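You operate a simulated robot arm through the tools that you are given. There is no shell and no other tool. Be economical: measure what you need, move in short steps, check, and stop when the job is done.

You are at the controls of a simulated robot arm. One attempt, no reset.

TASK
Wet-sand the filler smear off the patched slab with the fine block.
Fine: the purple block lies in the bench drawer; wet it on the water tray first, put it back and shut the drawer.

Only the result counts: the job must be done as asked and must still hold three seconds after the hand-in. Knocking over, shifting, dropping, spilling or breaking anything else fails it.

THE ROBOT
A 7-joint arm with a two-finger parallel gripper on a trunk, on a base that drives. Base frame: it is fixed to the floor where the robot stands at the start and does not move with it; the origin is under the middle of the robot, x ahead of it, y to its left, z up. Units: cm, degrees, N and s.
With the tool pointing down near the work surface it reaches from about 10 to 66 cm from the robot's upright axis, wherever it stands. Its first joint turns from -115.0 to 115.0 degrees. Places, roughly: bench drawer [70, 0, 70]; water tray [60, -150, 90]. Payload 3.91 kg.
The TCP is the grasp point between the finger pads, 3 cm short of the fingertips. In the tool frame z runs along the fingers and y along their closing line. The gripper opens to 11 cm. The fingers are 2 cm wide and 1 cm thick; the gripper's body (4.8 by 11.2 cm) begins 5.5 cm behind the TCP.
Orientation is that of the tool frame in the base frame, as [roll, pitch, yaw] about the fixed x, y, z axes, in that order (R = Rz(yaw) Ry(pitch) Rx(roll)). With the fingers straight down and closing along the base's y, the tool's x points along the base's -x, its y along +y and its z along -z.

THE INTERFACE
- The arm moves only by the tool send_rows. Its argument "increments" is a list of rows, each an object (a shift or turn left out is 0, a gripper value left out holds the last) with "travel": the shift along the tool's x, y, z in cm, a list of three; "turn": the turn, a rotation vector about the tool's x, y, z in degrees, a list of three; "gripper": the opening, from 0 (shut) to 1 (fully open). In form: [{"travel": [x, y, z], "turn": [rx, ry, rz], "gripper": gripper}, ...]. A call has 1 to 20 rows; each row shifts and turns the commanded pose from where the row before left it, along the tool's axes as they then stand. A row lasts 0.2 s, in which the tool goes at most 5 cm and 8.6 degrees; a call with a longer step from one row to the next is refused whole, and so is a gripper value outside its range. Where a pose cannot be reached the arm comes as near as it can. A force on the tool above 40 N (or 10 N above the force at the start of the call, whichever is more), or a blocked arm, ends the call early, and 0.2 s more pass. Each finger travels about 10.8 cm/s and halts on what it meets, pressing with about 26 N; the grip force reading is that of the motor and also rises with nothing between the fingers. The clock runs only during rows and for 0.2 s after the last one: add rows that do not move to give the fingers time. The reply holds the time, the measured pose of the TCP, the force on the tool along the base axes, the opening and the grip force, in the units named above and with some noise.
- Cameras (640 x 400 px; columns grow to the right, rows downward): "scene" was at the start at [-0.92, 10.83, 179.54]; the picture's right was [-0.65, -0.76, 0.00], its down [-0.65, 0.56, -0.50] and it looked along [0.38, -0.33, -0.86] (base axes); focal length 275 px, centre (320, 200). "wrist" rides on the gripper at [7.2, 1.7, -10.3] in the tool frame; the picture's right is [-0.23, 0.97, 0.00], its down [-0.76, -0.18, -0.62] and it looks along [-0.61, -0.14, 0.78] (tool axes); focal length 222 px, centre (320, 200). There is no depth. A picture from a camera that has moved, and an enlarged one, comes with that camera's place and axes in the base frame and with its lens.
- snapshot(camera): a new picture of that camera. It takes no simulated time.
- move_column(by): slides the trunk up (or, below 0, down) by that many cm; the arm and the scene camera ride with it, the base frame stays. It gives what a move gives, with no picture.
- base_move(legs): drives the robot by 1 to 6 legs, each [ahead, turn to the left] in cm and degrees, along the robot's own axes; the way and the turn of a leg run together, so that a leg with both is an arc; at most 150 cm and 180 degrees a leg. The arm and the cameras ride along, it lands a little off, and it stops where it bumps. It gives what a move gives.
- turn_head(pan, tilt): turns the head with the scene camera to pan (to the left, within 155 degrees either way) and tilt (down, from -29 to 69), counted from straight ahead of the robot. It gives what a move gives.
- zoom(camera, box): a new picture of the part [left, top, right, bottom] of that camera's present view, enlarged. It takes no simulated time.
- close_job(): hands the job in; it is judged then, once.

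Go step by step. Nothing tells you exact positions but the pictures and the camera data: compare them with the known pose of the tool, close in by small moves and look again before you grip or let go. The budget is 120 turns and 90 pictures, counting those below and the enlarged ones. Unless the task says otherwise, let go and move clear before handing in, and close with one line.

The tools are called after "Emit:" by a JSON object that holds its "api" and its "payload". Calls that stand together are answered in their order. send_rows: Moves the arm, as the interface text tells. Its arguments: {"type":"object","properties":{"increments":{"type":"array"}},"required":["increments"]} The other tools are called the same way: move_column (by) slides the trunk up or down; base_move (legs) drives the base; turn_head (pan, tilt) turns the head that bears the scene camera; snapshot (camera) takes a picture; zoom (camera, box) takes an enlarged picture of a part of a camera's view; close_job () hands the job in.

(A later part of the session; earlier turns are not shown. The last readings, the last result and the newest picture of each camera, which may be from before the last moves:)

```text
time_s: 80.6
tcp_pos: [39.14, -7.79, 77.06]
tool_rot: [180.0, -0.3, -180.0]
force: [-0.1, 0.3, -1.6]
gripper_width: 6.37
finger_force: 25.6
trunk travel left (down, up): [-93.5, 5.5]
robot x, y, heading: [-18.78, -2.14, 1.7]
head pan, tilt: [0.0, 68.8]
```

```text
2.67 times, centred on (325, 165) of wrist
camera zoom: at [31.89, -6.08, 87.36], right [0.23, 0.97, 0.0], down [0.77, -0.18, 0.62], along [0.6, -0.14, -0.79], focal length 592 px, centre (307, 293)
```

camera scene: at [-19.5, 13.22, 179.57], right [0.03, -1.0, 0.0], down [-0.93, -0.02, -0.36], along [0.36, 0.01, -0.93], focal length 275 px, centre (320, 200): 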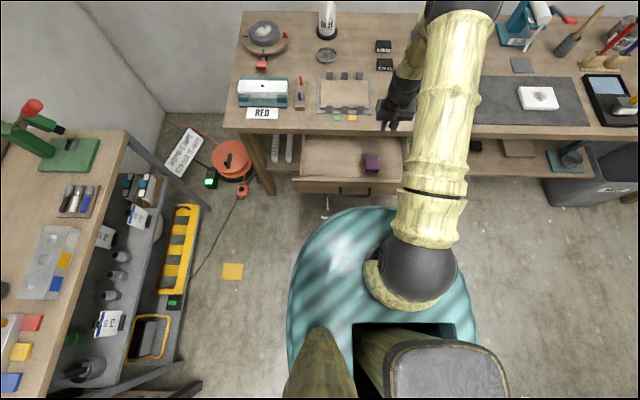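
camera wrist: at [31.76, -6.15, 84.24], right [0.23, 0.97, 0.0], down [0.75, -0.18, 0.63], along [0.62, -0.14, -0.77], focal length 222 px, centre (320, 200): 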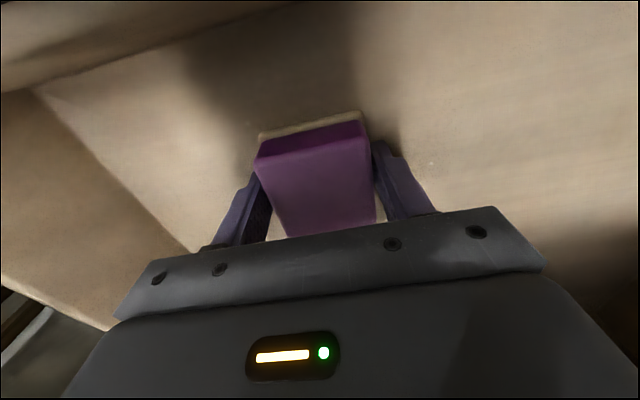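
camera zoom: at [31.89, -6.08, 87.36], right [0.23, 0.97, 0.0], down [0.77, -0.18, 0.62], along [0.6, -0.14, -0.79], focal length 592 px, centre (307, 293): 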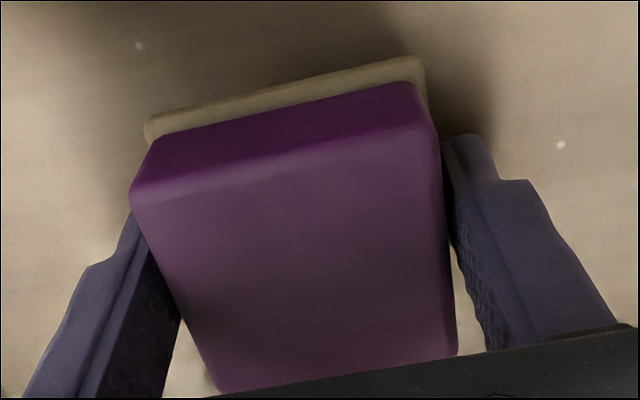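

It holds, but by the pad with tips flush with its underside—bad for sanding. Set it back down and regrip ~0.5 cm higher.

Emit:
{"api": "send_rows", "payload": {"increments": [{"travel": [0, 0, 1]}, {"travel": [0, 0, 1]}, {"travel": [0, 0, 0.9]}, {}, {"gripper": 0.75}, {}, {"travel": [0, 0, -0.6]}, {}, {"gripper": 0}, {}, {}, {}, {}]}}

Emit:
{"api": "send_rows", "payload": {"increments": [{"travel": [0, 0, -0.3]}, {"travel": [0, 0, -0.5]}, {"travel": [0, 0, -0.5]}, {"travel": [0, 0, -0.5]}, {"travel": [0, 0, -0.5]}, {"travel": [0, 0, -0.5]}, {}]}}

Emit:
{"api": "zoom", "payload": {"camera": "wrist", "box": [230, 90, 420, 240]}}

```text
time_s: 83.4
tcp_pos: [39.03, -7.87, 74.81]
tool_rot: [-180.0, -0.3, -180.0]
force: [-0.2, -1.6, 2.5]
gripper_width: 5.97
finger_force: 26.1
trunk travel left (down, up): [-93.5, 5.5]
robot x, y, heading: [-18.55, -1.73, 1.4]
head pan, tilt: [0.0, 68.8]
```

```text
time_s: 85.0
tcp_pos: [39.05, -7.9, 77.58]
tool_rot: [-180.0, -0.2, 180.0]
force: [-0.8, -0.1, -1.1]
gripper_width: 5.97
finger_force: 25.6
trunk travel left (down, up): [-93.5, 5.5]
robot x, y, heading: [-18.89, -1.9, 1.6]
head pan, tilt: [0.0, 68.8]
```

```text
2.67 times, centred on (325, 165) of wrist
camera zoom: at [31.91, -6.16, 87.93], right [0.23, 0.97, 0.0], down [0.77, -0.18, 0.62], along [0.6, -0.14, -0.79], focal length 592 px, centre (307, 293)
```

zoom: 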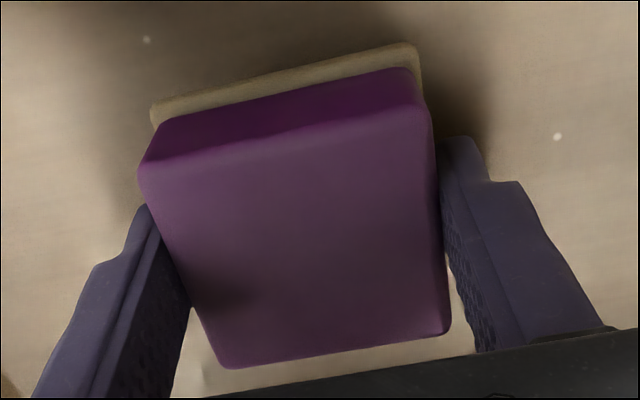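

Good firm grip on the purple body, pad bottom 3.7 cm below TCP. Lift further.

Emit:
{"api": "send_rows", "payload": {"increments": [{"travel": [0, 0, -1]}, {"travel": [0, 0, -1.5]}, {"travel": [0, 0, -1.5]}, {"travel": [0, 0, -1.5]}, {"travel": [0, 0, -1.5]}, {"travel": [0, 0, -1.5]}, {"travel": [0, 0, -1.5]}, {"travel": [0, 0, -1.5]}, {"travel": [0, 0, -1.5]}, {"travel": [0, 0, -1.5]}, {"travel": [0, 0, -1.5]}, {"travel": [0, 0, -1.5]}, {"travel": [0, 0, -1.5]}, {"travel": [0, 0, -1.5]}, {"travel": [0, 0, -1.5]}, {"travel": [0, 0, -1.5]}, {"travel": [0, 0, -1.5]}, {"travel": [0, 0, -1.5]}, {}]}}

Emit:
{"api": "snapshot", "payload": {"camera": "wrist"}}

```text
time_s: 89.0
tcp_pos: [39.3, -7.68, 104.2]
tool_rot: [180.0, -0.3, 180.0]
force: [-0.6, 0.1, -1.2]
gripper_width: 5.99
finger_force: 25.8
trunk travel left (down, up): [-93.5, 5.5]
robot x, y, heading: [-18.42, -1.87, 1.4]
head pan, tilt: [0.0, 68.8]
```

```text
48 pictures are left
camera wrist: at [32.1, -5.96, 114.41], right [0.23, 0.97, 0.0], down [0.77, -0.18, 0.62], along [0.6, -0.14, -0.79], focal length 222 px, centre (320, 200)
```

wrist: 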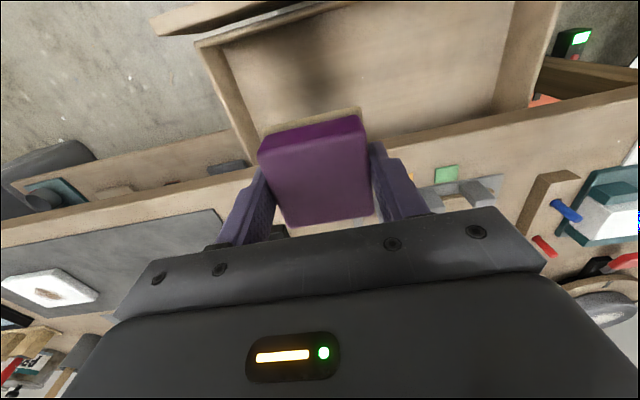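

Holding well. Retract slightly and drive to the water tray.

Emit:
{"api": "send_rows", "payload": {"increments": [{"travel": [2, 0, 0]}, {"travel": [2, 0, 0]}, {"travel": [2, 0, 0]}, {"travel": [2, 0, 0]}, {}]}}

Emit:
{"api": "base_move", "payload": {"legs": [[0, -91.4], [146, 0], [0, 90]]}}

Emit:
{"api": "turn_head", "payload": {"pan": 0, "tilt": 50}}

Emit:
{"api": "snapshot", "payload": {"camera": "scene"}}

Emit:
{"api": "snapshot", "payload": {"camera": "wrist"}}

```text
time_s: 90.2
tcp_pos: [31.24, -7.73, 104.25]
tool_rot: [180.0, -0.2, -180.0]
force: [-0.9, 0.0, -2.0]
gripper_width: 5.95
finger_force: 25.6
trunk travel left (down, up): [-93.5, 5.5]
robot x, y, heading: [-18.79, -2.14, 1.7]
head pan, tilt: [0.0, 68.8]
```

```text
time_s: 105.1
tcp_pos: [34.37, -152.12, 104.19]
tool_rot: [180.0, -0.3, -178.6]
force: [0.1, 0.2, -1.4]
gripper_width: 5.97
finger_force: 26.3
trunk travel left (down, up): [-93.5, 5.5]
robot x, y, heading: [-15.7, -147.8, 2.9]
head pan, tilt: [0.0, 68.8]
```

```text
time_s: 105.9
tcp_pos: [34.45, -152.15, 104.28]
tool_rot: [-180.0, -0.2, -178.5]
force: [1.2, 0.0, -1.5]
gripper_width: 5.96
finger_force: 25.7
trunk travel left (down, up): [-93.5, 5.5]
robot x, y, heading: [-15.56, -147.26, 3.0]
head pan, tilt: [0.0, 50.0]
```

```text
47 pictures are left
camera scene: at [-14.72, -132.19, 181.76], right [0.05, -1.0, 0.0], down [-0.77, -0.04, -0.64], along [0.64, 0.03, -0.77], focal length 275 px, centre (320, 200)
```

scene: 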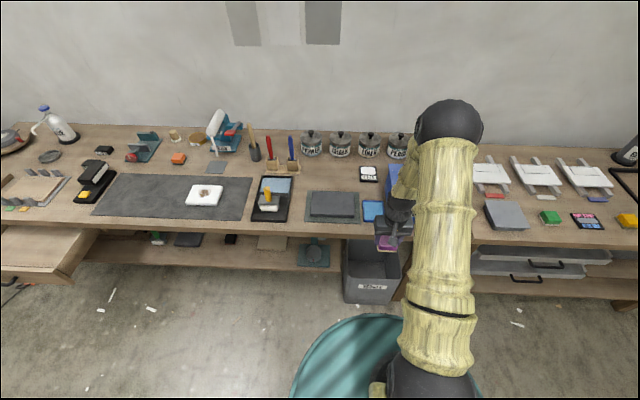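

```text
46 pictures are left
camera wrist: at [27.19, -150.52, 114.53], right [0.2, 0.98, 0.0], down [0.77, -0.16, 0.62], along [0.61, -0.13, -0.79], focal length 222 px, centre (320, 200)
```

wrist: 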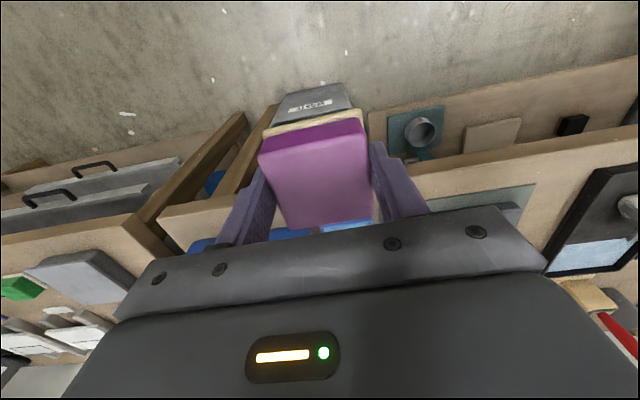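

The blue tray computes to about (57,-151,89), matching the water tray hint. Zoom in on it.

Emit:
{"api": "zoom", "payload": {"camera": "scene", "box": [290, 150, 450, 270]}}

```text
3.33 times, centred on (370, 210) of scene
camera zoom: at [-14.72, -132.19, 181.76], right [0.05, -1.0, 0.0], down [-0.77, -0.04, -0.64], along [0.64, 0.03, -0.77], focal length 915 px, centre (153, 167)
```

zoom: 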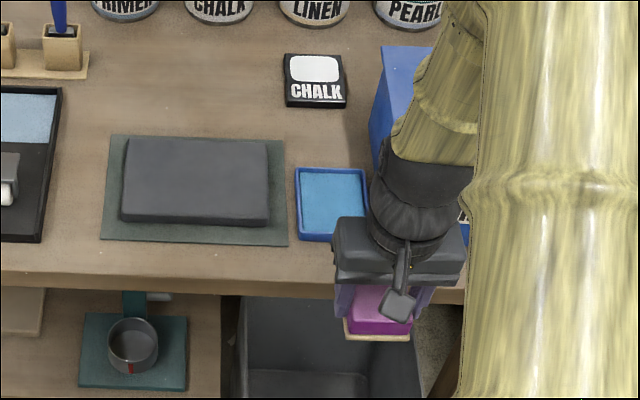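

Tray center ≈(57.7,-151.6), ~9 cm wide in y and ~11 in x with a rim. I'll turn the gripper 90° so the fingers sit along the longer side, then drive forward.

Emit:
{"api": "send_rows", "payload": {"increments": [{"turn": [0, 0, 8.1]}, {"turn": [0, 0, 8.1]}, {"turn": [0, 0, 8.1]}, {"turn": [0, 0, 8.1]}, {"turn": [0, 0, 8.1]}, {"turn": [0, 0, 8.1]}, {"turn": [0, 0, 8.1]}, {"turn": [0, 0, 8.1]}, {"turn": [0, 0, 8.1]}, {"turn": [0, 0, 8.1]}, {"turn": [0, 0, 8.1]}, {}]}}

Emit:
{"api": "base_move", "payload": {"legs": [[10, 0], [10, -3]]}}

Emit:
{"api": "snapshot", "payload": {"camera": "scene"}}

Emit:
{"api": "snapshot", "payload": {"camera": "wrist"}}

```text
time_s: 108.5
tcp_pos: [34.48, -152.15, 104.3]
tool_rot: [-179.7, 0.0, 92.2]
force: [0.0, -0.5, -1.2]
gripper_width: 5.98
finger_force: 25.9
trunk travel left (down, up): [-93.5, 5.5]
robot x, y, heading: [-15.85, -147.92, 2.9]
head pan, tilt: [0.0, 50.0]
```

```text
time_s: 110.4
tcp_pos: [54.03, -153.83, 104.32]
tool_rot: [-179.7, 0.0, 89.4]
force: [0.5, 0.7, -1.0]
gripper_width: 5.96
finger_force: 25.8
trunk travel left (down, up): [-93.5, 5.5]
robot x, y, heading: [4.01, -146.55, -0.1]
head pan, tilt: [0.0, 50.0]
```

```text
44 pictures are left
camera scene: at [5.96, -131.53, 181.77], right [0.0, -1.0, 0.0], down [-0.77, 0.0, -0.64], along [0.64, 0.0, -0.77], focal length 275 px, centre (320, 200)
```

scene: 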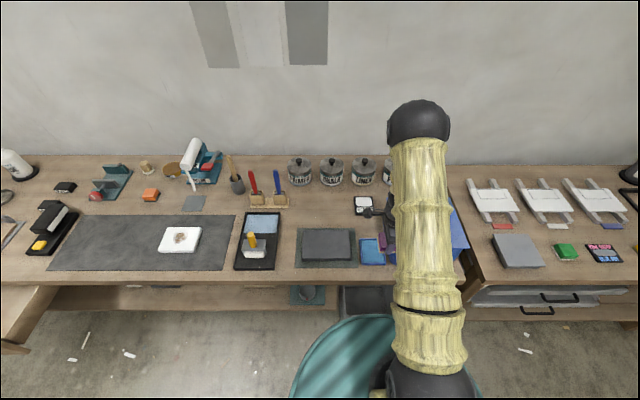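

```text
43 pictures are left
camera wrist: at [55.88, -146.59, 114.49], right [0.97, -0.24, -0.01], down [-0.18, -0.76, 0.62], along [-0.15, -0.61, -0.78], focal length 222 px, centre (320, 200)
```

wrist: 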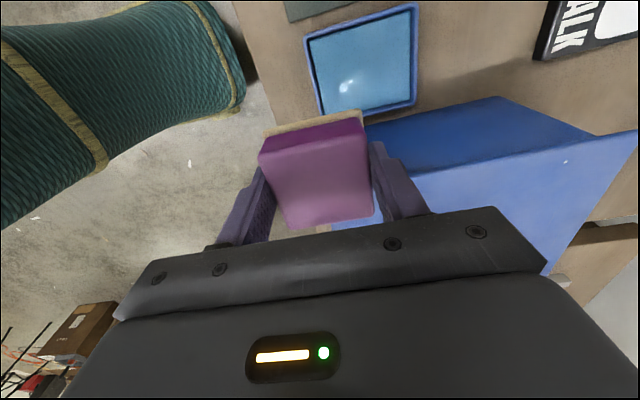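

Tray ≈ x 54–64, y −147.4…−155, center (59,−151.2). Move over it and look again before lowering.

Emit:
{"api": "send_rows", "payload": {"increments": [{"travel": [2.3, 1.5, 0], "turn": [0, 0, 0]}, {"travel": [0, 2.5, 0]}, {"travel": [0, 1, 2]}, {"travel": [0, 0, 2]}, {}]}}

Emit:
{"api": "snapshot", "payload": {"camera": "wrist"}}

Emit:
{"api": "zoom", "payload": {"camera": "scene", "box": [300, 180, 460, 300]}}

```text
time_s: 111.6
tcp_pos: [59.24, -151.52, 100.11]
tool_rot: [-179.7, 0.1, 89.5]
force: [0.0, 0.5, -0.8]
gripper_width: 5.97
finger_force: 25.8
trunk travel left (down, up): [-93.5, 5.5]
robot x, y, heading: [4.22, -146.75, -0.1]
head pan, tilt: [0.0, 50.0]
```

```text
42 pictures are left
camera wrist: at [61.03, -144.25, 110.4], right [0.97, -0.24, 0.0], down [-0.18, -0.76, 0.62], along [-0.15, -0.61, -0.78], focal length 222 px, centre (320, 200)
```

wrist: 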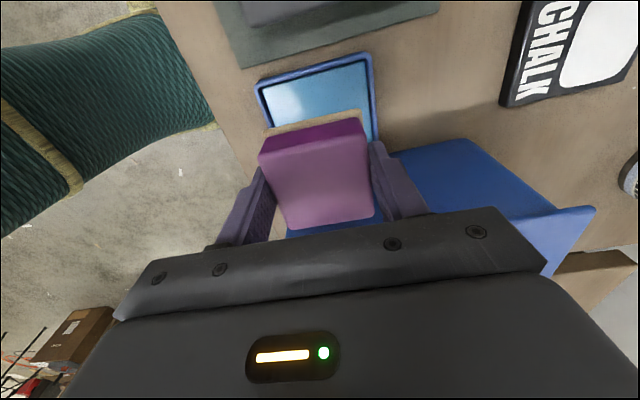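

```text
3.33 times, centred on (380, 240) of scene
camera zoom: at [5.91, -131.47, 181.76], right [0.0, -1.0, 0.0], down [-0.77, 0.0, -0.64], along [0.64, 0.0, -0.77], focal length 915 px, centre (120, 67)
```

zoom: 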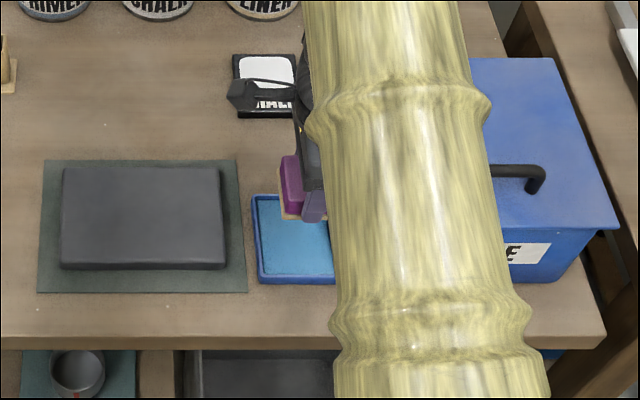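

Cross-checking both cameras gives tray rim z≈85.5, center (59.5,-151.9). Lowering partway and checking.

Emit:
{"api": "send_rows", "payload": {"increments": [{"travel": [-0.5, 0.2, 2]}, {"travel": [0, 0, 2]}, {"travel": [0, 0, 2]}, {"travel": [0, 0, 1.5]}, {}]}}

Emit:
{"api": "snapshot", "payload": {"camera": "wrist"}}

Emit:
{"api": "zoom", "payload": {"camera": "scene", "box": [320, 200, 440, 290]}}

```text
time_s: 112.8
tcp_pos: [59.18, -151.97, 92.6]
tool_rot: [-179.7, 0.0, 89.4]
force: [-0.8, 0.7, -1.3]
gripper_width: 5.97
finger_force: 25.8
trunk travel left (down, up): [-93.5, 5.5]
robot x, y, heading: [3.78, -146.75, 0.0]
head pan, tilt: [0.0, 50.0]
```

```text
40 pictures are left
camera wrist: at [61.05, -144.69, 102.78], right [0.97, -0.24, -0.01], down [-0.18, -0.76, 0.62], along [-0.15, -0.61, -0.78], focal length 222 px, centre (320, 200)
```

wrist: 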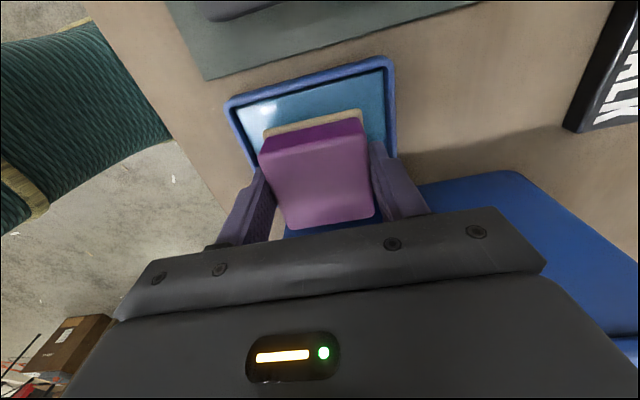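

```text
4.44 times, centred on (380, 245) of scene
camera zoom: at [5.94, -131.51, 181.77], right [0.0, -1.0, 0.0], down [-0.77, 0.0, -0.64], along [0.64, 0.0, -0.77], focal length 1220 px, centre (53, 0)
```

zoom: 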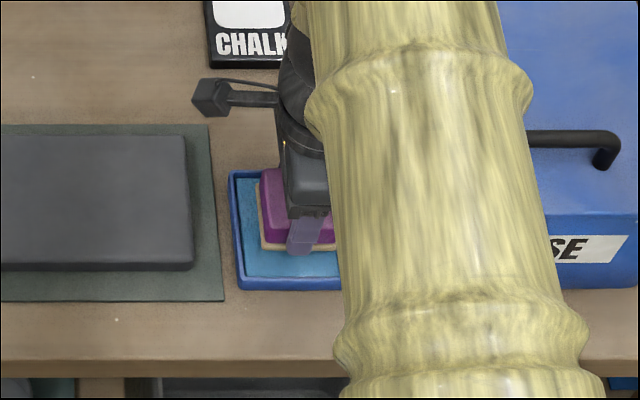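

Alignment good. Descend slowly until contact with the water/tray floor.

Emit:
{"api": "send_rows", "payload": {"increments": [{"travel": [-0.3, 0, 0.8]}, {"travel": [0, 0, 0.8]}, {"travel": [0, 0, 0.6]}, {}]}}

Emit:
{"api": "send_rows", "payload": {"increments": [{"travel": [0, 0, 0.3]}, {"travel": [0, 0, 0.3]}, {"travel": [0, 0, 0.2]}, {}]}}

Emit:
{"api": "snapshot", "payload": {"camera": "wrist"}}

```text
time_s: 113.6
tcp_pos: [59.35, -152.31, 91.45]
tool_rot: [179.9, -0.2, 89.4]
force: [-8.1, 1.1, 28.0]
gripper_width: 5.99
finger_force: 25.7
trunk travel left (down, up): [-93.5, 5.5]
robot x, y, heading: [3.7, -146.86, -0.1]
head pan, tilt: [0.0, 50.0]
stopped in row 3: the force on the tool passed its limit (the readings are from after the stop); the commanded pose is now the measured one
```

```text
time_s: 114.0
tcp_pos: [59.48, -152.45, 91.26]
tool_rot: [179.8, -0.1, 89.4]
force: [-8.4, 0.5, 26.4]
gripper_width: 5.97
finger_force: 25.6
trunk travel left (down, up): [-93.5, 5.5]
robot x, y, heading: [3.85, -146.75, -0.1]
head pan, tilt: [0.0, 50.0]
stopped in row 1: the force on the tool passed its limit (the readings are from after the stop); the commanded pose is now the measured one
```

```text
38 pictures are left
camera wrist: at [61.15, -145.11, 101.53], right [0.97, -0.24, 0.0], down [-0.19, -0.76, 0.62], along [-0.14, -0.6, -0.78], focal length 222 px, centre (320, 200)
```

wrist: 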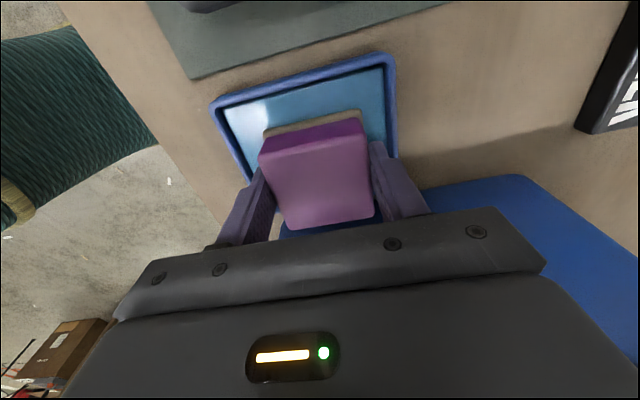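

Contact at TCP z≈91.3 (pad ≈87.6). Check whether the pad is in the water.

Emit:
{"api": "zoom", "payload": {"camera": "wrist", "box": [200, 40, 420, 240]}}

Emit:
{"api": "zoom", "payload": {"camera": "scene", "box": [340, 220, 420, 280]}}

```text
2.00 times, centred on (310, 140) of wrist
camera zoom: at [61.15, -145.11, 101.53], right [0.97, -0.24, 0.0], down [-0.19, -0.76, 0.62], along [-0.14, -0.6, -0.78], focal length 444 px, centre (340, 320)
```

zoom: 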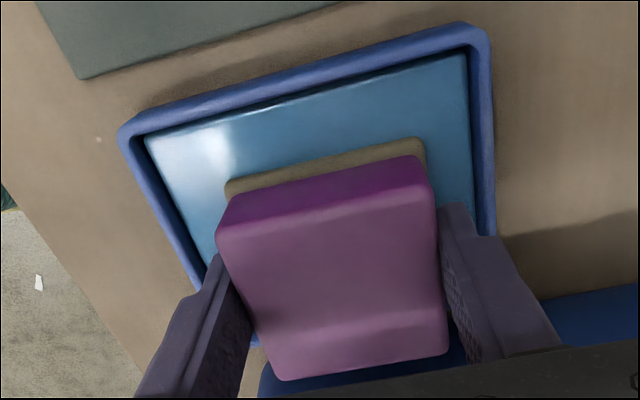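

```text
6.67 times, centred on (380, 250) of scene
camera zoom: at [5.52, -131.45, 181.77], right [0.0, -1.0, 0.0], down [-0.76, 0.0, -0.64], along [0.64, 0.0, -0.76], focal length 1831 px, centre (-80, -133)
```

zoom: 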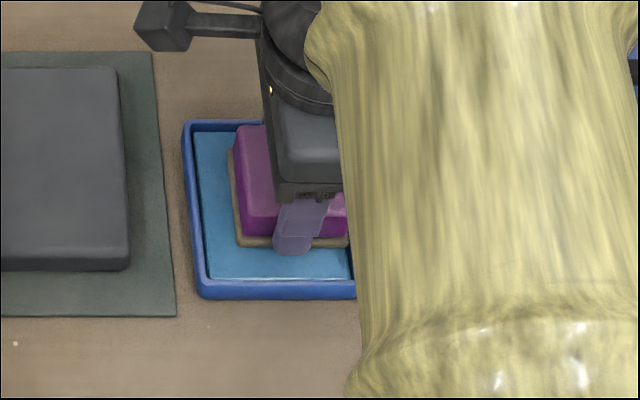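

The pad's −y edge seems to be on the tray rim: the tray is centered near y≈-151.1 after all. Lift, shift +1.1 in y, and lower again.

Emit:
{"api": "send_rows", "payload": {"increments": [{"travel": [0, 0, -1]}, {"travel": [0, 0, -1]}, {"travel": [1.1, -0.3, 0]}, {"travel": [0, 0, 0.7]}, {"travel": [0, 0, 0.7]}, {}]}}

Emit:
{"api": "zoom", "payload": {"camera": "wrist", "box": [200, 40, 420, 240]}}

```text
time_s: 115.4
tcp_pos: [59.25, -151.39, 91.53]
tool_rot: [179.8, -0.1, 89.4]
force: [-0.4, -1.0, -0.7]
gripper_width: 5.96
finger_force: 26.0
trunk travel left (down, up): [-93.5, 5.5]
robot x, y, heading: [3.98, -146.66, 0.0]
head pan, tilt: [0.0, 50.0]
```

```text
2.00 times, centred on (310, 140) of wrist
camera zoom: at [61.01, -144.08, 101.85], right [0.97, -0.24, 0.0], down [-0.19, -0.76, 0.62], along [-0.15, -0.6, -0.78], focal length 444 px, centre (340, 320)
```

zoom: 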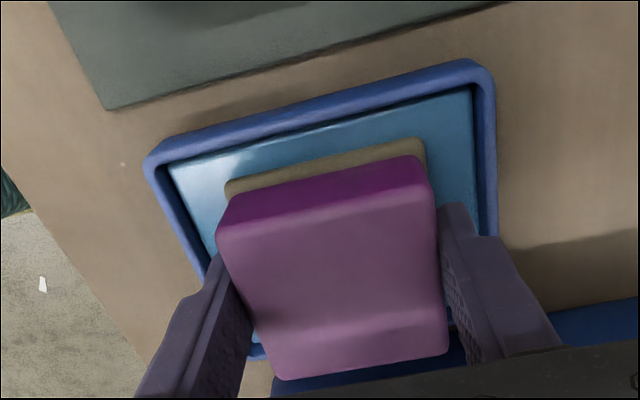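

Now centered in the tray. Lower gently.

Emit:
{"api": "send_rows", "payload": {"increments": [{"travel": [0, 0, 0.3]}, {"travel": [0, 0, 0.3]}, {"travel": [0, 0, 0.3]}, {}]}}

Emit:
{"api": "send_rows", "payload": {"increments": [{"travel": [0, 0, 0.2]}, {"travel": [0, 0, 0.2]}, {}]}}

Emit:
{"api": "zoom", "payload": {"camera": "wrist", "box": [200, 40, 420, 240]}}

```text
time_s: 116.2
tcp_pos: [59.22, -151.34, 91.24]
tool_rot: [179.6, -0.1, 89.5]
force: [-8.3, 0.5, 26.4]
gripper_width: 5.96
finger_force: 25.6
trunk travel left (down, up): [-93.5, 5.5]
robot x, y, heading: [4.18, -146.92, 0.0]
head pan, tilt: [0.0, 50.0]
stopped in row 4: the force on the tool passed its limit (the readings are from after the stop); the commanded pose is now the measured one
```

```text
time_s: 116.6
tcp_pos: [59.28, -151.34, 91.24]
tool_rot: [179.5, -0.2, 89.3]
force: [-8.0, 1.2, 27.5]
gripper_width: 5.97
finger_force: 26.7
trunk travel left (down, up): [-93.5, 5.5]
robot x, y, heading: [3.79, -147.09, 0.3]
head pan, tilt: [0.0, 50.0]
stopped in row 2: the force on the tool passed its limit (the readings are from after the stop); the commanded pose is now the measured one
```

```text
2.00 times, centred on (310, 140) of wrist
camera zoom: at [61.0, -144.08, 101.56], right [0.97, -0.24, 0.01], down [-0.19, -0.76, 0.62], along [-0.14, -0.6, -0.79], focal length 444 px, centre (340, 320)
```

zoom: 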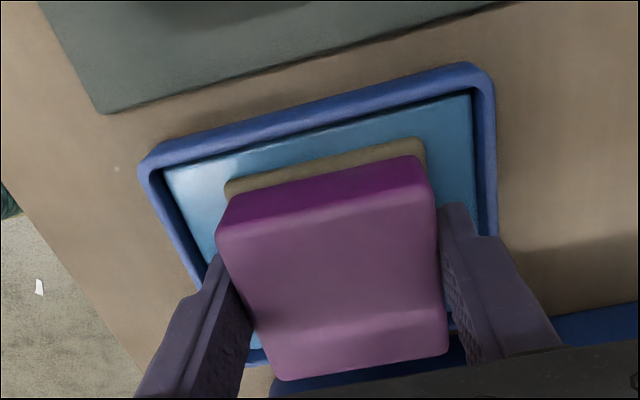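

Same contact height both times, so it's the water surface. Dwell a moment, then lift and check the pad.

Emit:
{"api": "send_rows", "payload": {"increments": [{}, {}, {}, {}, {}]}}

Emit:
{"api": "send_rows", "payload": {"increments": [{"travel": [0, 0, -1]}, {"travel": [0, 0, -1.5]}, {"travel": [0, 0, -1.5]}, {"travel": [0, 0, -1.5]}, {"travel": [0, 0, -1.5]}, {"travel": [0, 0, -1.5]}, {"travel": [0, 0, -1.5]}, {"travel": [0, 0, -1.5]}, {"travel": [0, 0, -1.5]}, {}]}}

Emit:
{"api": "zoom", "payload": {"camera": "wrist", "box": [200, 40, 420, 240]}}

```text
time_s: 117.8
tcp_pos: [59.34, -151.44, 91.21]
tool_rot: [179.4, 0.0, 89.5]
force: [-5.8, 0.5, 38.6]
gripper_width: 5.98
finger_force: 25.1
trunk travel left (down, up): [-93.5, 5.5]
robot x, y, heading: [4.22, -146.4, -0.0]
head pan, tilt: [0.0, 50.0]
```

```text
time_s: 120.0
tcp_pos: [59.39, -151.44, 104.1]
tool_rot: [179.5, -0.1, 89.5]
force: [0.2, -0.8, -1.1]
gripper_width: 5.97
finger_force: 26.4
trunk travel left (down, up): [-93.5, 5.5]
robot x, y, heading: [4.21, -146.54, -0.1]
head pan, tilt: [0.0, 50.0]
```

```text
2.00 times, centred on (310, 140) of wrist
camera zoom: at [61.1, -144.22, 114.37], right [0.97, -0.24, 0.01], down [-0.19, -0.76, 0.62], along [-0.14, -0.6, -0.78], focal length 444 px, centre (340, 320)
```

zoom: 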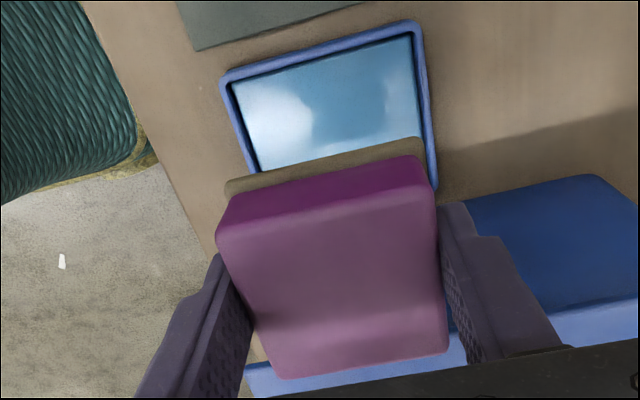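

The pad is darker now (wet) with a print left on the water. Back off and drive to the slab.

Emit:
{"api": "send_rows", "payload": {"increments": [{"travel": [0, -2.5, 0]}, {"travel": [0, -2.5, 0]}, {"travel": [0, -2.5, 0]}, {"travel": [0, -2.5, 0]}, {}]}}

Emit:
{"api": "base_move", "payload": {"legs": [[-18, 0], [0, 90], [75, 0], [0, -90], [14, 0]]}}

Emit:
{"api": "snapshot", "payload": {"camera": "scene"}}

Emit:
{"api": "snapshot", "payload": {"camera": "wrist"}}

```text
time_s: 121.2
tcp_pos: [49.37, -151.29, 103.98]
tool_rot: [179.7, -0.2, 89.6]
force: [-0.4, 0.7, -0.6]
gripper_width: 5.97
finger_force: 26.1
trunk travel left (down, up): [-93.5, 5.5]
robot x, y, heading: [3.97, -146.41, 0.3]
head pan, tilt: [0.0, 50.0]
```

```text
time_s: 135.1
tcp_pos: [39.39, -75.71, 104.06]
tool_rot: [179.5, -0.3, 92.4]
force: [-0.2, -0.2, -1.6]
gripper_width: 5.94
finger_force: 26.5
trunk travel left (down, up): [-93.5, 5.5]
robot x, y, heading: [-5.7, -73.41, 3.1]
head pan, tilt: [0.0, 50.0]
```

```text
32 pictures are left
camera scene: at [-5.05, -58.17, 181.77], right [0.06, -1.0, 0.0], down [-0.76, -0.04, -0.64], along [0.64, 0.04, -0.77], focal length 275 px, centre (320, 200)
```

scene: 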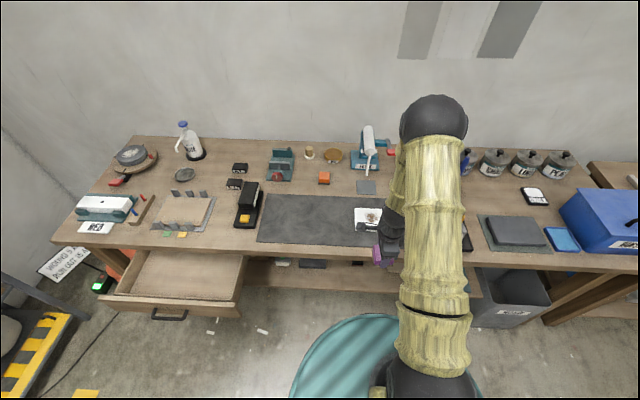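

```text
31 pictures are left
camera wrist: at [40.75, -68.29, 114.32], right [0.98, -0.18, 0.01], down [-0.15, -0.77, 0.62], along [-0.11, -0.61, -0.78], focal length 222 px, centre (320, 200)
```

wrist: 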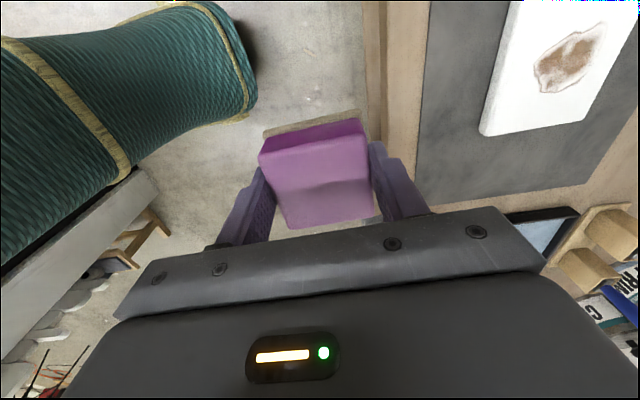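

Smear center ≈(63.3,-75). Drive a bit closer and move over it.

Emit:
{"api": "base_move", "payload": {"legs": [[8, -3]]}}

Emit:
{"api": "send_rows", "payload": {"increments": [{"travel": [0, 2.5, 0]}, {"travel": [0, 2.5, 0]}, {"travel": [0, 2, 0]}, {}]}}

Emit:
{"api": "snapshot", "payload": {"camera": "wrist"}}

Emit:
{"api": "zoom", "payload": {"camera": "scene", "box": [320, 180, 440, 290]}}

```text
time_s: 136.2
tcp_pos: [47.29, -77.75, 104.05]
tool_rot: [179.6, -0.2, 89.5]
force: [-0.5, -0.1, -1.5]
gripper_width: 5.95
finger_force: 25.9
trunk travel left (down, up): [-93.5, 5.5]
robot x, y, heading: [2.38, -73.28, 0.3]
head pan, tilt: [0.0, 50.0]
```

```text
time_s: 137.2
tcp_pos: [54.13, -77.82, 104.03]
tool_rot: [179.6, -0.2, 89.5]
force: [0.3, 0.3, -0.6]
gripper_width: 5.96
finger_force: 26.4
trunk travel left (down, up): [-93.5, 5.5]
robot x, y, heading: [2.08, -73.31, 0.1]
head pan, tilt: [0.0, 50.0]
```

```text
30 pictures are left
camera wrist: at [55.97, -70.65, 114.36], right [0.97, -0.24, 0.01], down [-0.19, -0.76, 0.62], along [-0.14, -0.6, -0.78], focal length 222 px, centre (320, 200)
```

wrist: 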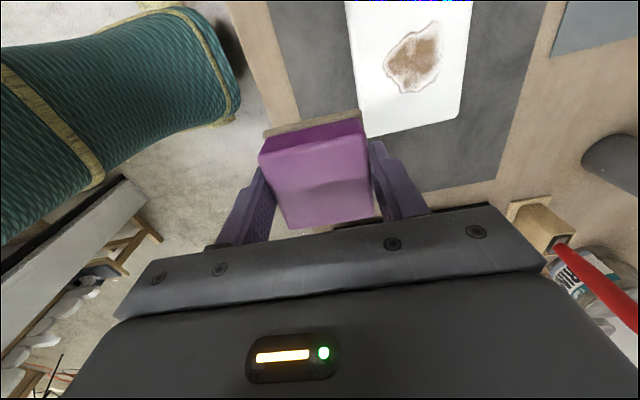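

```text
3.64 times, centred on (380, 235) of scene
camera zoom: at [3.82, -57.97, 181.77], right [0.0, -1.0, 0.0], down [-0.77, 0.0, -0.64], along [0.64, 0.0, -0.77], focal length 999 px, centre (102, 73)
```

zoom: 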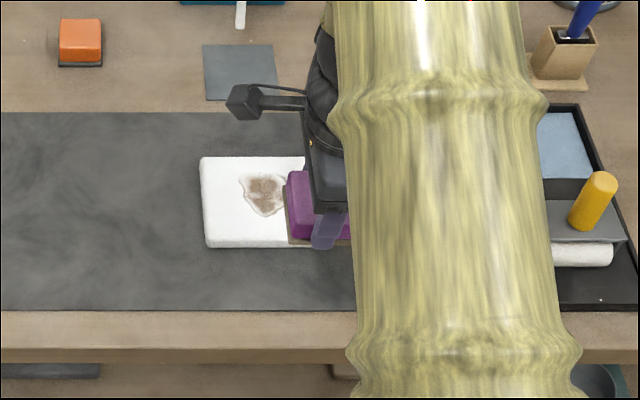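

Smear center ≈(63.6,-75.3), slab x 57–68, y −82…−69. Move above the smear and lower to just over it.

Emit:
{"api": "send_rows", "payload": {"increments": [{"travel": [1, 3, 0]}, {"travel": [1.2, 3, 0]}, {"travel": [0, 3.4, 0]}, {"travel": [0, 0, 2.5]}, {"travel": [0, 0, 2.5]}, {"travel": [0, 0, 2.5]}, {}]}}

Emit:
{"api": "snapshot", "payload": {"camera": "wrist"}}

Emit:
{"api": "zoom", "payload": {"camera": "scene", "box": [320, 180, 440, 290]}}

```text
time_s: 138.8
tcp_pos: [63.86, -75.58, 96.51]
tool_rot: [179.5, -0.2, 89.5]
force: [-0.3, -1.0, -1.1]
gripper_width: 5.96
finger_force: 26.4
trunk travel left (down, up): [-93.5, 5.5]
robot x, y, heading: [2.01, -73.21, 0.1]
head pan, tilt: [0.0, 50.0]
```

```text
28 pictures are left
camera wrist: at [65.47, -68.42, 106.81], right [0.97, -0.24, 0.01], down [-0.19, -0.76, 0.62], along [-0.14, -0.6, -0.78], focal length 222 px, centre (320, 200)
```

wrist: 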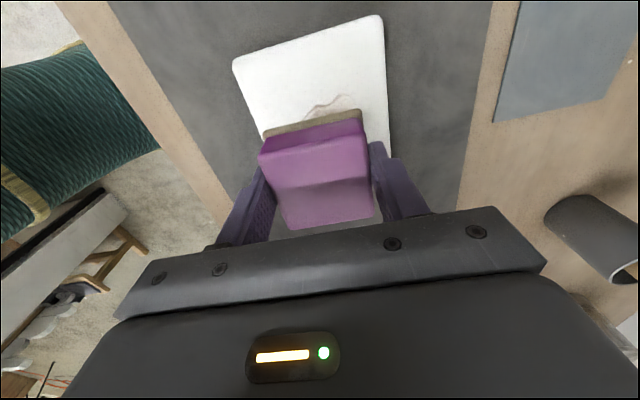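

```text
3.64 times, centred on (380, 235) of scene
camera zoom: at [3.83, -57.95, 181.77], right [0.0, -1.0, 0.0], down [-0.77, 0.0, -0.64], along [0.64, 0.0, -0.77], focal length 999 px, centre (102, 73)
```

zoom: 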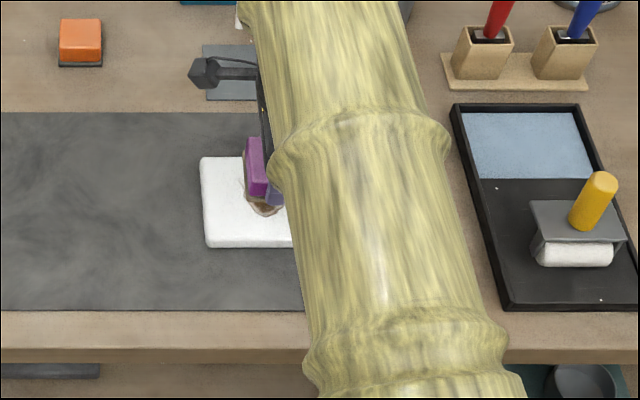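

Positioned over the smear. Lower step by step to find contact.

Emit:
{"api": "send_rows", "payload": {"increments": [{"travel": [0, 0, 0.6]}, {"travel": [0, 0, 0.6]}, {"travel": [0, 0, 0.4]}, {"travel": [0, 0, 0.3]}, {"travel": [0, 0, 0.2]}, {"travel": [0, 0, 0.2]}, {"travel": [0, 0, 0.2]}, {"travel": [0, 0, 0.2]}, {"travel": [0, 0, 0.2]}, {"travel": [0, 0, 0.2]}, {"travel": [0, 0, 0.2]}, {"travel": [0, 0, 0.2]}]}}

```text
time_s: 141.4
tcp_pos: [63.83, -75.68, 93.2]
tool_rot: [179.6, -0.2, 89.5]
force: [0.5, 0.0, -1.2]
gripper_width: 5.97
finger_force: 25.7
trunk travel left (down, up): [-93.5, 5.5]
robot x, y, heading: [2.21, -73.2, 0.4]
head pan, tilt: [0.0, 50.0]
```

Emit:
{"api": "send_rows", "payload": {"increments": [{"travel": [0, 0, 0.2]}, {"travel": [0, 0, 0.2]}, {"travel": [0, 0, 0.2]}, {}]}}

Emit:
{"api": "snapshot", "payload": {"camera": "wrist"}}

```text
time_s: 142.4
tcp_pos: [63.95, -75.61, 92.51]
tool_rot: [179.6, 0.0, 89.5]
force: [0.7, -0.4, -1.3]
gripper_width: 5.98
finger_force: 26.0
trunk travel left (down, up): [-93.5, 5.5]
robot x, y, heading: [2.31, -73.03, 0.4]
head pan, tilt: [0.0, 50.0]
```

```text
26 pictures are left
camera wrist: at [65.53, -68.3, 102.81], right [0.97, -0.24, 0.01], down [-0.19, -0.76, 0.62], along [-0.14, -0.6, -0.78], focal length 222 px, centre (320, 200)
```

wrist: 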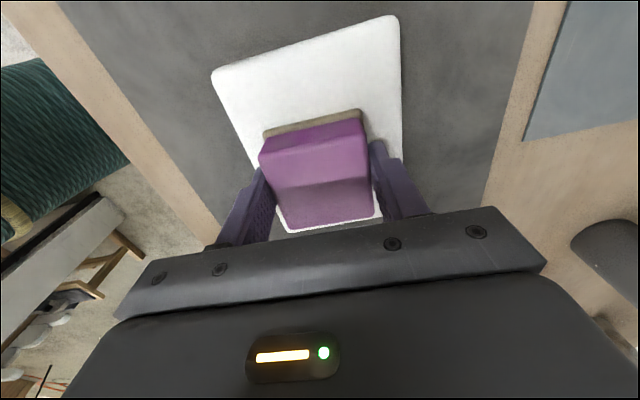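

Not touching yet; continue in small steps.

Emit:
{"api": "send_rows", "payload": {"increments": [{"travel": [0, 0, 0.2]}, {"travel": [0, 0, 0.2]}, {"travel": [0, 0, 0.2]}, {"travel": [0, 0, 0.2]}, {}]}}

Emit:
{"api": "send_rows", "payload": {"increments": [{"travel": [0, 0, 0.1]}, {}]}}

```text
time_s: 143.4
tcp_pos: [63.85, -75.48, 92.34]
tool_rot: [179.1, -0.1, 89.5]
force: [-9.4, 1.2, 23.4]
gripper_width: 6.01
finger_force: 25.6
trunk travel left (down, up): [-93.5, 5.5]
robot x, y, heading: [2.26, -73.14, 0.1]
head pan, tilt: [0.0, 50.0]
stopped in row 5: the force on the tool passed its limit (the readings are from after the stop); the commanded pose is now the measured one
```

```text
time_s: 144.0
tcp_pos: [63.84, -75.49, 92.37]
tool_rot: [178.9, -0.2, 89.5]
force: [-8.0, 1.3, 37.4]
gripper_width: 5.99
finger_force: 26.0
trunk travel left (down, up): [-93.5, 5.5]
robot x, y, heading: [2.15, -73.18, 0.2]
head pan, tilt: [0.0, 50.0]
```

Contact at TCP z≈92.35. Ease pressure to ~15 N and do slow strokes.

Emit:
{"api": "send_rows", "payload": {"increments": [{"travel": [0, 0, -0.12]}, {}]}}

Emit:
{"api": "send_rows", "payload": {"increments": [{"travel": [0.4, 0, 0]}, {"travel": [0.6, 0, 0]}, {"travel": [0.6, 0, 0]}, {"travel": [-0.6, 0, 0]}, {"travel": [-0.8, 0, 0]}, {"travel": [-0.8, 0, 0]}, {"travel": [-0.8, 0, 0]}, {"travel": [-0.4, 0, 0]}, {"travel": [0.6, 0, 0]}, {"travel": [0.6, 0, 0]}, {"travel": [0.6, 0, 0]}, {}]}}

Emit:
{"api": "snapshot", "payload": {"camera": "wrist"}}

```text
time_s: 144.6
tcp_pos: [63.91, -75.68, 92.36]
tool_rot: [179.1, -0.2, 89.6]
force: [-3.8, 3.7, 33.4]
gripper_width: 5.98
finger_force: 26.6
trunk travel left (down, up): [-93.5, 5.5]
robot x, y, heading: [2.27, -72.85, 0.3]
head pan, tilt: [0.0, 50.0]
```

```text
time_s: 147.2
tcp_pos: [63.94, -75.9, 92.31]
tool_rot: [179.0, -0.2, 89.4]
force: [0.7, -12.2, 27.1]
gripper_width: 5.99
finger_force: 26.1
trunk travel left (down, up): [-93.5, 5.5]
robot x, y, heading: [2.22, -73.44, 0.2]
head pan, tilt: [0.0, 50.0]
```

```text
25 pictures are left
camera wrist: at [65.44, -68.67, 102.68], right [0.97, -0.24, 0.02], down [-0.2, -0.76, 0.62], along [-0.13, -0.6, -0.79], focal length 222 px, centre (320, 200)
```

wrist: 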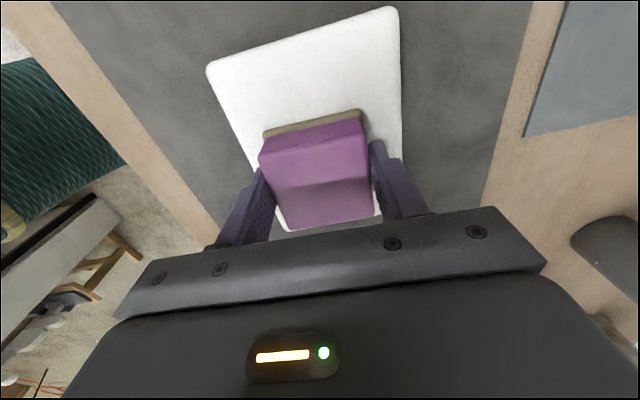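

Slab stays put. More strokes along both axes.

Emit:
{"api": "send_rows", "payload": {"increments": [{"travel": [0.7, 0, 0]}, {"travel": [0.7, 0.6, 0]}, {"travel": [0.4, 0.6, 0]}, {"travel": [-0.8, 0, 0]}, {"travel": [-0.8, 0, 0]}, {"travel": [-0.8, 0, 0]}, {"travel": [-0.8, 0, 0]}, {"travel": [0, -0.8, 0]}, {"travel": [0.8, 0, 0]}, {"travel": [0.8, 0, 0]}, {"travel": [0.8, 0, 0]}, {"travel": [0.8, 0, 0]}, {"travel": [0, -0.8, 0]}, {"travel": [-0.8, 0, 0]}, {"travel": [-0.8, 0, 0]}, {"travel": [-0.8, 0, 0]}, {"travel": [-0.8, 0, 0]}, {"travel": [0.7, 0.4, 0]}, {"travel": [0.7, 0, 0]}, {}]}}

Emit:
{"api": "send_rows", "payload": {"increments": [{"travel": [0, 0, -0.5]}, {"travel": [0, 0, -1]}, {"travel": [0, 0, -1.5]}, {"travel": [-1.5, 0, -2]}, {"travel": [-2, 0, -2]}, {"travel": [-2.5, 0, -2]}, {"travel": [-2.5, 0, -1]}, {}]}}

Emit:
{"api": "snapshot", "payload": {"camera": "wrist"}}

```text
time_s: 150.0
tcp_pos: [63.82, -73.84, 92.39]
tool_rot: [178.6, -0.1, 89.4]
force: [-4.3, -1.3, 13.8]
gripper_width: 5.99
finger_force: 25.7
trunk travel left (down, up): [-93.5, 5.5]
robot x, y, heading: [2.39, -73.01, 0.1]
head pan, tilt: [0.0, 50.0]
stopped in row 13: the force on the tool passed its limit (the readings are from after the stop); the commanded pose is now the measured one
```

```text
time_s: 151.8
tcp_pos: [63.49, -82.27, 102.29]
tool_rot: [178.8, -0.1, 89.4]
force: [-0.8, 0.1, -1.2]
gripper_width: 5.98
finger_force: 26.5
trunk travel left (down, up): [-93.5, 5.5]
robot x, y, heading: [2.24, -73.22, 0.6]
head pan, tilt: [0.0, 50.0]
```

```text
24 pictures are left
camera wrist: at [65.08, -74.91, 112.45], right [0.97, -0.24, 0.02], down [-0.2, -0.76, 0.62], along [-0.13, -0.6, -0.79], focal length 222 px, centre (320, 200)
```

wrist: 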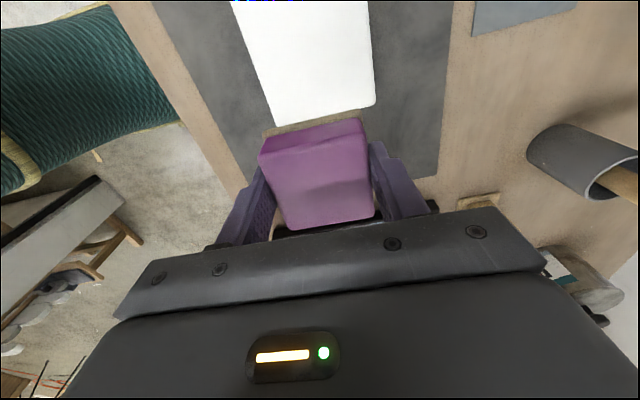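

The visible part of the slab looks clean. Check with the scene camera.

Emit:
{"api": "zoom", "payload": {"camera": "scene", "box": [300, 180, 440, 290]}}

Emit:
{"api": "zoom", "payload": {"camera": "wrist", "box": [220, 0, 420, 140]}}

```text
3.64 times, centred on (370, 235) of scene
camera zoom: at [3.86, -57.89, 181.76], right [0.0, -1.0, 0.0], down [-0.77, 0.0, -0.64], along [0.64, 0.0, -0.77], focal length 999 px, centre (138, 73)
```

zoom: 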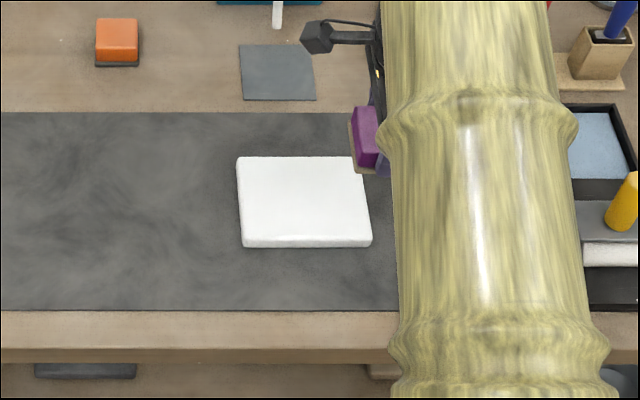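

```text
2.86 times, centred on (320, 70) of wrist
camera zoom: at [65.08, -74.91, 112.45], right [0.97, -0.24, 0.02], down [-0.2, -0.76, 0.62], along [-0.13, -0.6, -0.79], focal length 635 px, centre (320, 571)
```

zoom: 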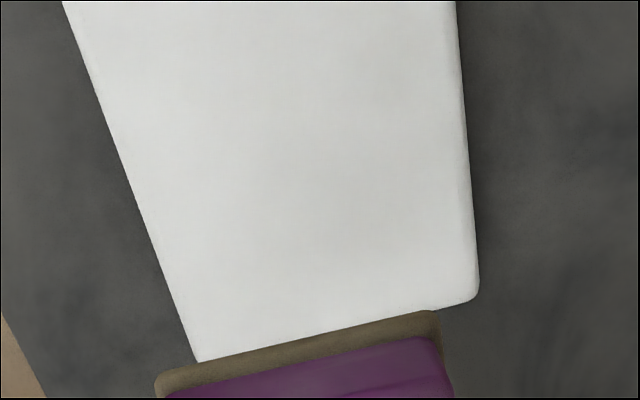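

Slab is clean and in place. Retract, restore gripper yaw, and drive back to the drawer.

Emit:
{"api": "send_rows", "payload": {"increments": [{"travel": [0, -2.5, -1], "turn": [1.2, 0, 0]}, {"travel": [0, -2.5, 0]}, {"travel": [0, -2.5, 0]}, {"travel": [0, -2.5, 0]}, {"travel": [1, -2.5, 0]}, {"travel": [1, -2.5, 0]}, {"travel": [1, -2.5, 0]}, {}]}}

Emit:
{"api": "send_rows", "payload": {"increments": [{"turn": [0, 0, -8.2]}, {"turn": [0, 0, -8.2]}, {"turn": [0, 0, -8.2]}, {"turn": [0, 0, -8.2]}, {"turn": [0, 0, -8.2]}, {"turn": [0, 0, -8.2]}, {"turn": [0, 0, -8.2]}, {"turn": [0, 0, -8.2]}, {"turn": [0, 0, -8.2]}, {"turn": [0, 0, -8.2]}, {"turn": [0, 0, -8.2]}, {}]}}

Emit:
{"api": "base_move", "payload": {"legs": [[-21, 0], [0, 90], [70.5, 0], [0, -90]]}}

Emit:
{"api": "turn_head", "payload": {"pan": 0, "tilt": 68.8}}

Emit:
{"api": "snapshot", "payload": {"camera": "scene"}}

Emit:
{"api": "snapshot", "payload": {"camera": "wrist"}}

```text
time_s: 153.6
tcp_pos: [46.44, -79.07, 103.34]
tool_rot: [-180.0, -0.1, 89.5]
force: [0.6, 0.1, -1.1]
gripper_width: 5.97
finger_force: 26.1
trunk travel left (down, up): [-93.5, 5.5]
robot x, y, heading: [2.13, -73.44, 0.0]
head pan, tilt: [0.0, 50.0]
```

```text
time_s: 156.2
tcp_pos: [46.27, -79.22, 103.21]
tool_rot: [179.9, 0.0, 179.8]
force: [-0.6, -0.6, -1.0]
gripper_width: 5.94
finger_force: 26.0
trunk travel left (down, up): [-93.5, 5.5]
robot x, y, heading: [1.95, -73.09, 0.1]
head pan, tilt: [0.0, 50.0]
```

```text
time_s: 168.8
tcp_pos: [26.09, -9.83, 103.17]
tool_rot: [179.8, 0.0, 179.5]
force: [-0.1, -0.4, -1.2]
gripper_width: 5.95
finger_force: 25.9
trunk travel left (down, up): [-93.5, 5.5]
robot x, y, heading: [-17.66, -3.76, -0.1]
head pan, tilt: [0.0, 50.0]
```

```text
time_s: 169.7
tcp_pos: [26.21, -9.85, 103.15]
tool_rot: [179.9, 0.0, 179.5]
force: [-0.8, -0.2, -0.4]
gripper_width: 5.95
finger_force: 25.8
trunk travel left (down, up): [-93.5, 5.5]
robot x, y, heading: [-18.15, -4.02, -0.1]
head pan, tilt: [0.0, 68.8]
```

```text
21 pictures are left
camera scene: at [-18.27, 11.59, 179.58], right [0.0, -1.0, 0.0], down [-0.93, 0.0, -0.36], along [0.36, 0.0, -0.93], focal length 275 px, centre (320, 200)
```

scene: 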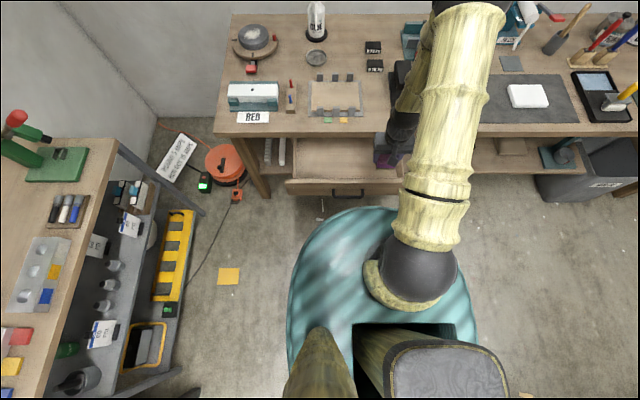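

```text
20 pictures are left
camera wrist: at [18.91, -8.06, 113.38], right [0.24, 0.97, 0.0], down [0.76, -0.19, 0.62], along [0.61, -0.15, -0.78], focal length 222 px, centre (320, 200)
```

wrist: 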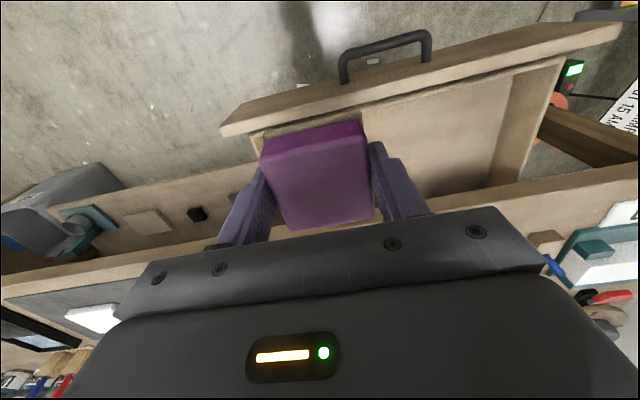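

Drawer is still open as left. Move over the original spot and lower the block.

Emit:
{"api": "send_rows", "payload": {"increments": [{"travel": [-2.5, 0.6, 0], "turn": [0, 0, -0.5]}, {"travel": [-2.5, 0.6, 0]}, {"travel": [-2.5, 0.6, 0]}, {"travel": [-2.5, 0.6, 0]}, {"travel": [-2.3, 0, 0]}, {"travel": [0, 0, 2.5]}, {"travel": [0, 0, 2.5]}, {"travel": [0, 0, 2.5]}, {"travel": [0, 0, 2.5]}, {"travel": [0, 0, 2.5]}, {"travel": [0, 0, 2.5]}, {}]}}

Emit:
{"api": "snapshot", "payload": {"camera": "wrist"}}

```text
time_s: 172.2
tcp_pos: [38.39, -7.29, 88.33]
tool_rot: [179.9, 0.2, 179.9]
force: [0.1, -0.1, -1.8]
gripper_width: 5.96
finger_force: 25.7
trunk travel left (down, up): [-93.5, 5.5]
robot x, y, heading: [-17.57, -3.14, -0.2]
head pan, tilt: [0.0, 68.8]
```

```text
19 pictures are left
camera wrist: at [31.07, -5.67, 98.57], right [0.23, 0.97, 0.0], down [0.76, -0.18, 0.62], along [0.61, -0.14, -0.78], focal length 222 px, centre (320, 200)
```

wrist: 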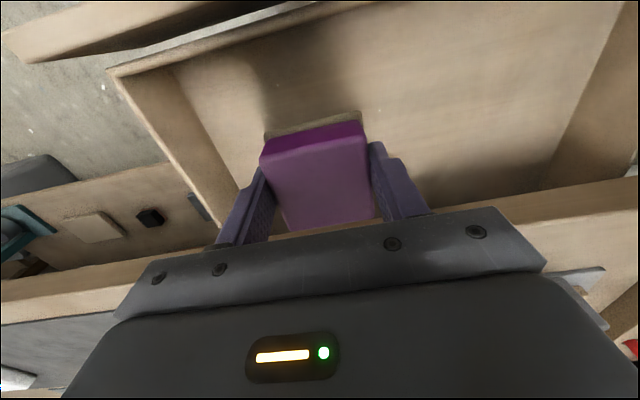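

Clear all around. Lower to the floor.

Emit:
{"api": "send_rows", "payload": {"increments": [{"travel": [0, 0, 2]}, {"travel": [0, 0, 2]}, {"travel": [0, 0, 2]}, {"travel": [0, 0, 2]}, {"travel": [0, 0, 2]}, {"travel": [0, 0, 1.5]}, {"travel": [0, 0, 1]}, {"travel": [0, 0, 0.5]}, {}]}}

Emit:
{"api": "send_rows", "payload": {"increments": [{"travel": [0, 0, 0.2]}, {"travel": [0, 0, 0.2]}, {}]}}

```text
time_s: 174.2
tcp_pos: [38.41, -7.25, 75.21]
tool_rot: [180.0, 0.0, -180.0]
force: [0.0, 0.0, -0.4]
gripper_width: 5.97
finger_force: 25.7
trunk travel left (down, up): [-93.5, 5.5]
robot x, y, heading: [-17.95, -3.52, -0.1]
head pan, tilt: [0.0, 68.8]
```

```text
time_s: 175.1
tcp_pos: [38.5, -7.34, 74.89]
tool_rot: [179.8, 0.1, -180.0]
force: [1.5, 1.2, 11.8]
gripper_width: 5.95
finger_force: 25.9
trunk travel left (down, up): [-93.5, 5.5]
robot x, y, heading: [-18.3, -3.67, 0.1]
head pan, tilt: [0.0, 68.8]
```

Block is on the drawer floor (12 N contact). Release and rise.

Emit:
{"api": "send_rows", "payload": {"increments": [{"gripper": 0.75}, {}, {}, {"travel": [0, 0, -1]}, {"travel": [0, 0, -2]}, {"travel": [0, 0, -3]}, {"travel": [0, 0, -3]}, {"travel": [0, 0, -3]}, {"travel": [0, 0, -4]}, {"travel": [0, 0, -4]}, {"travel": [0, 0, -4]}, {"travel": [0, 0, -4]}, {"travel": [4, 0, -4]}, {"travel": [4, 0, 0]}, {"travel": [2, 4, 0]}, {"travel": [0, 4, 0]}, {}]}}

Emit:
{"api": "snapshot", "payload": {"camera": "wrist"}}

```text
refused: row 13 steps farther than a row can; nothing moved
```

```text
18 pictures are left
camera wrist: at [31.24, -5.66, 85.15], right [0.23, 0.97, 0.0], down [0.76, -0.18, 0.63], along [0.61, -0.14, -0.78], focal length 222 px, centre (320, 200)
```

wrist: 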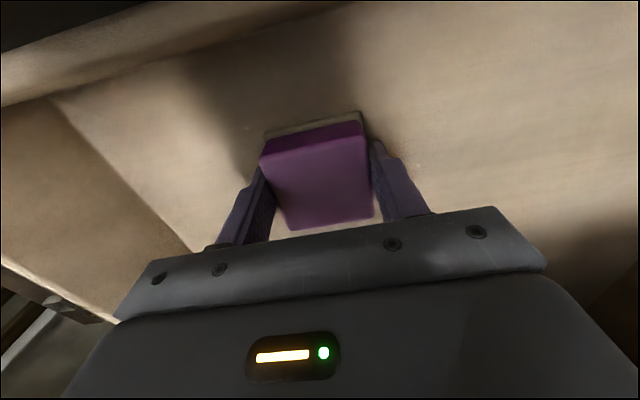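

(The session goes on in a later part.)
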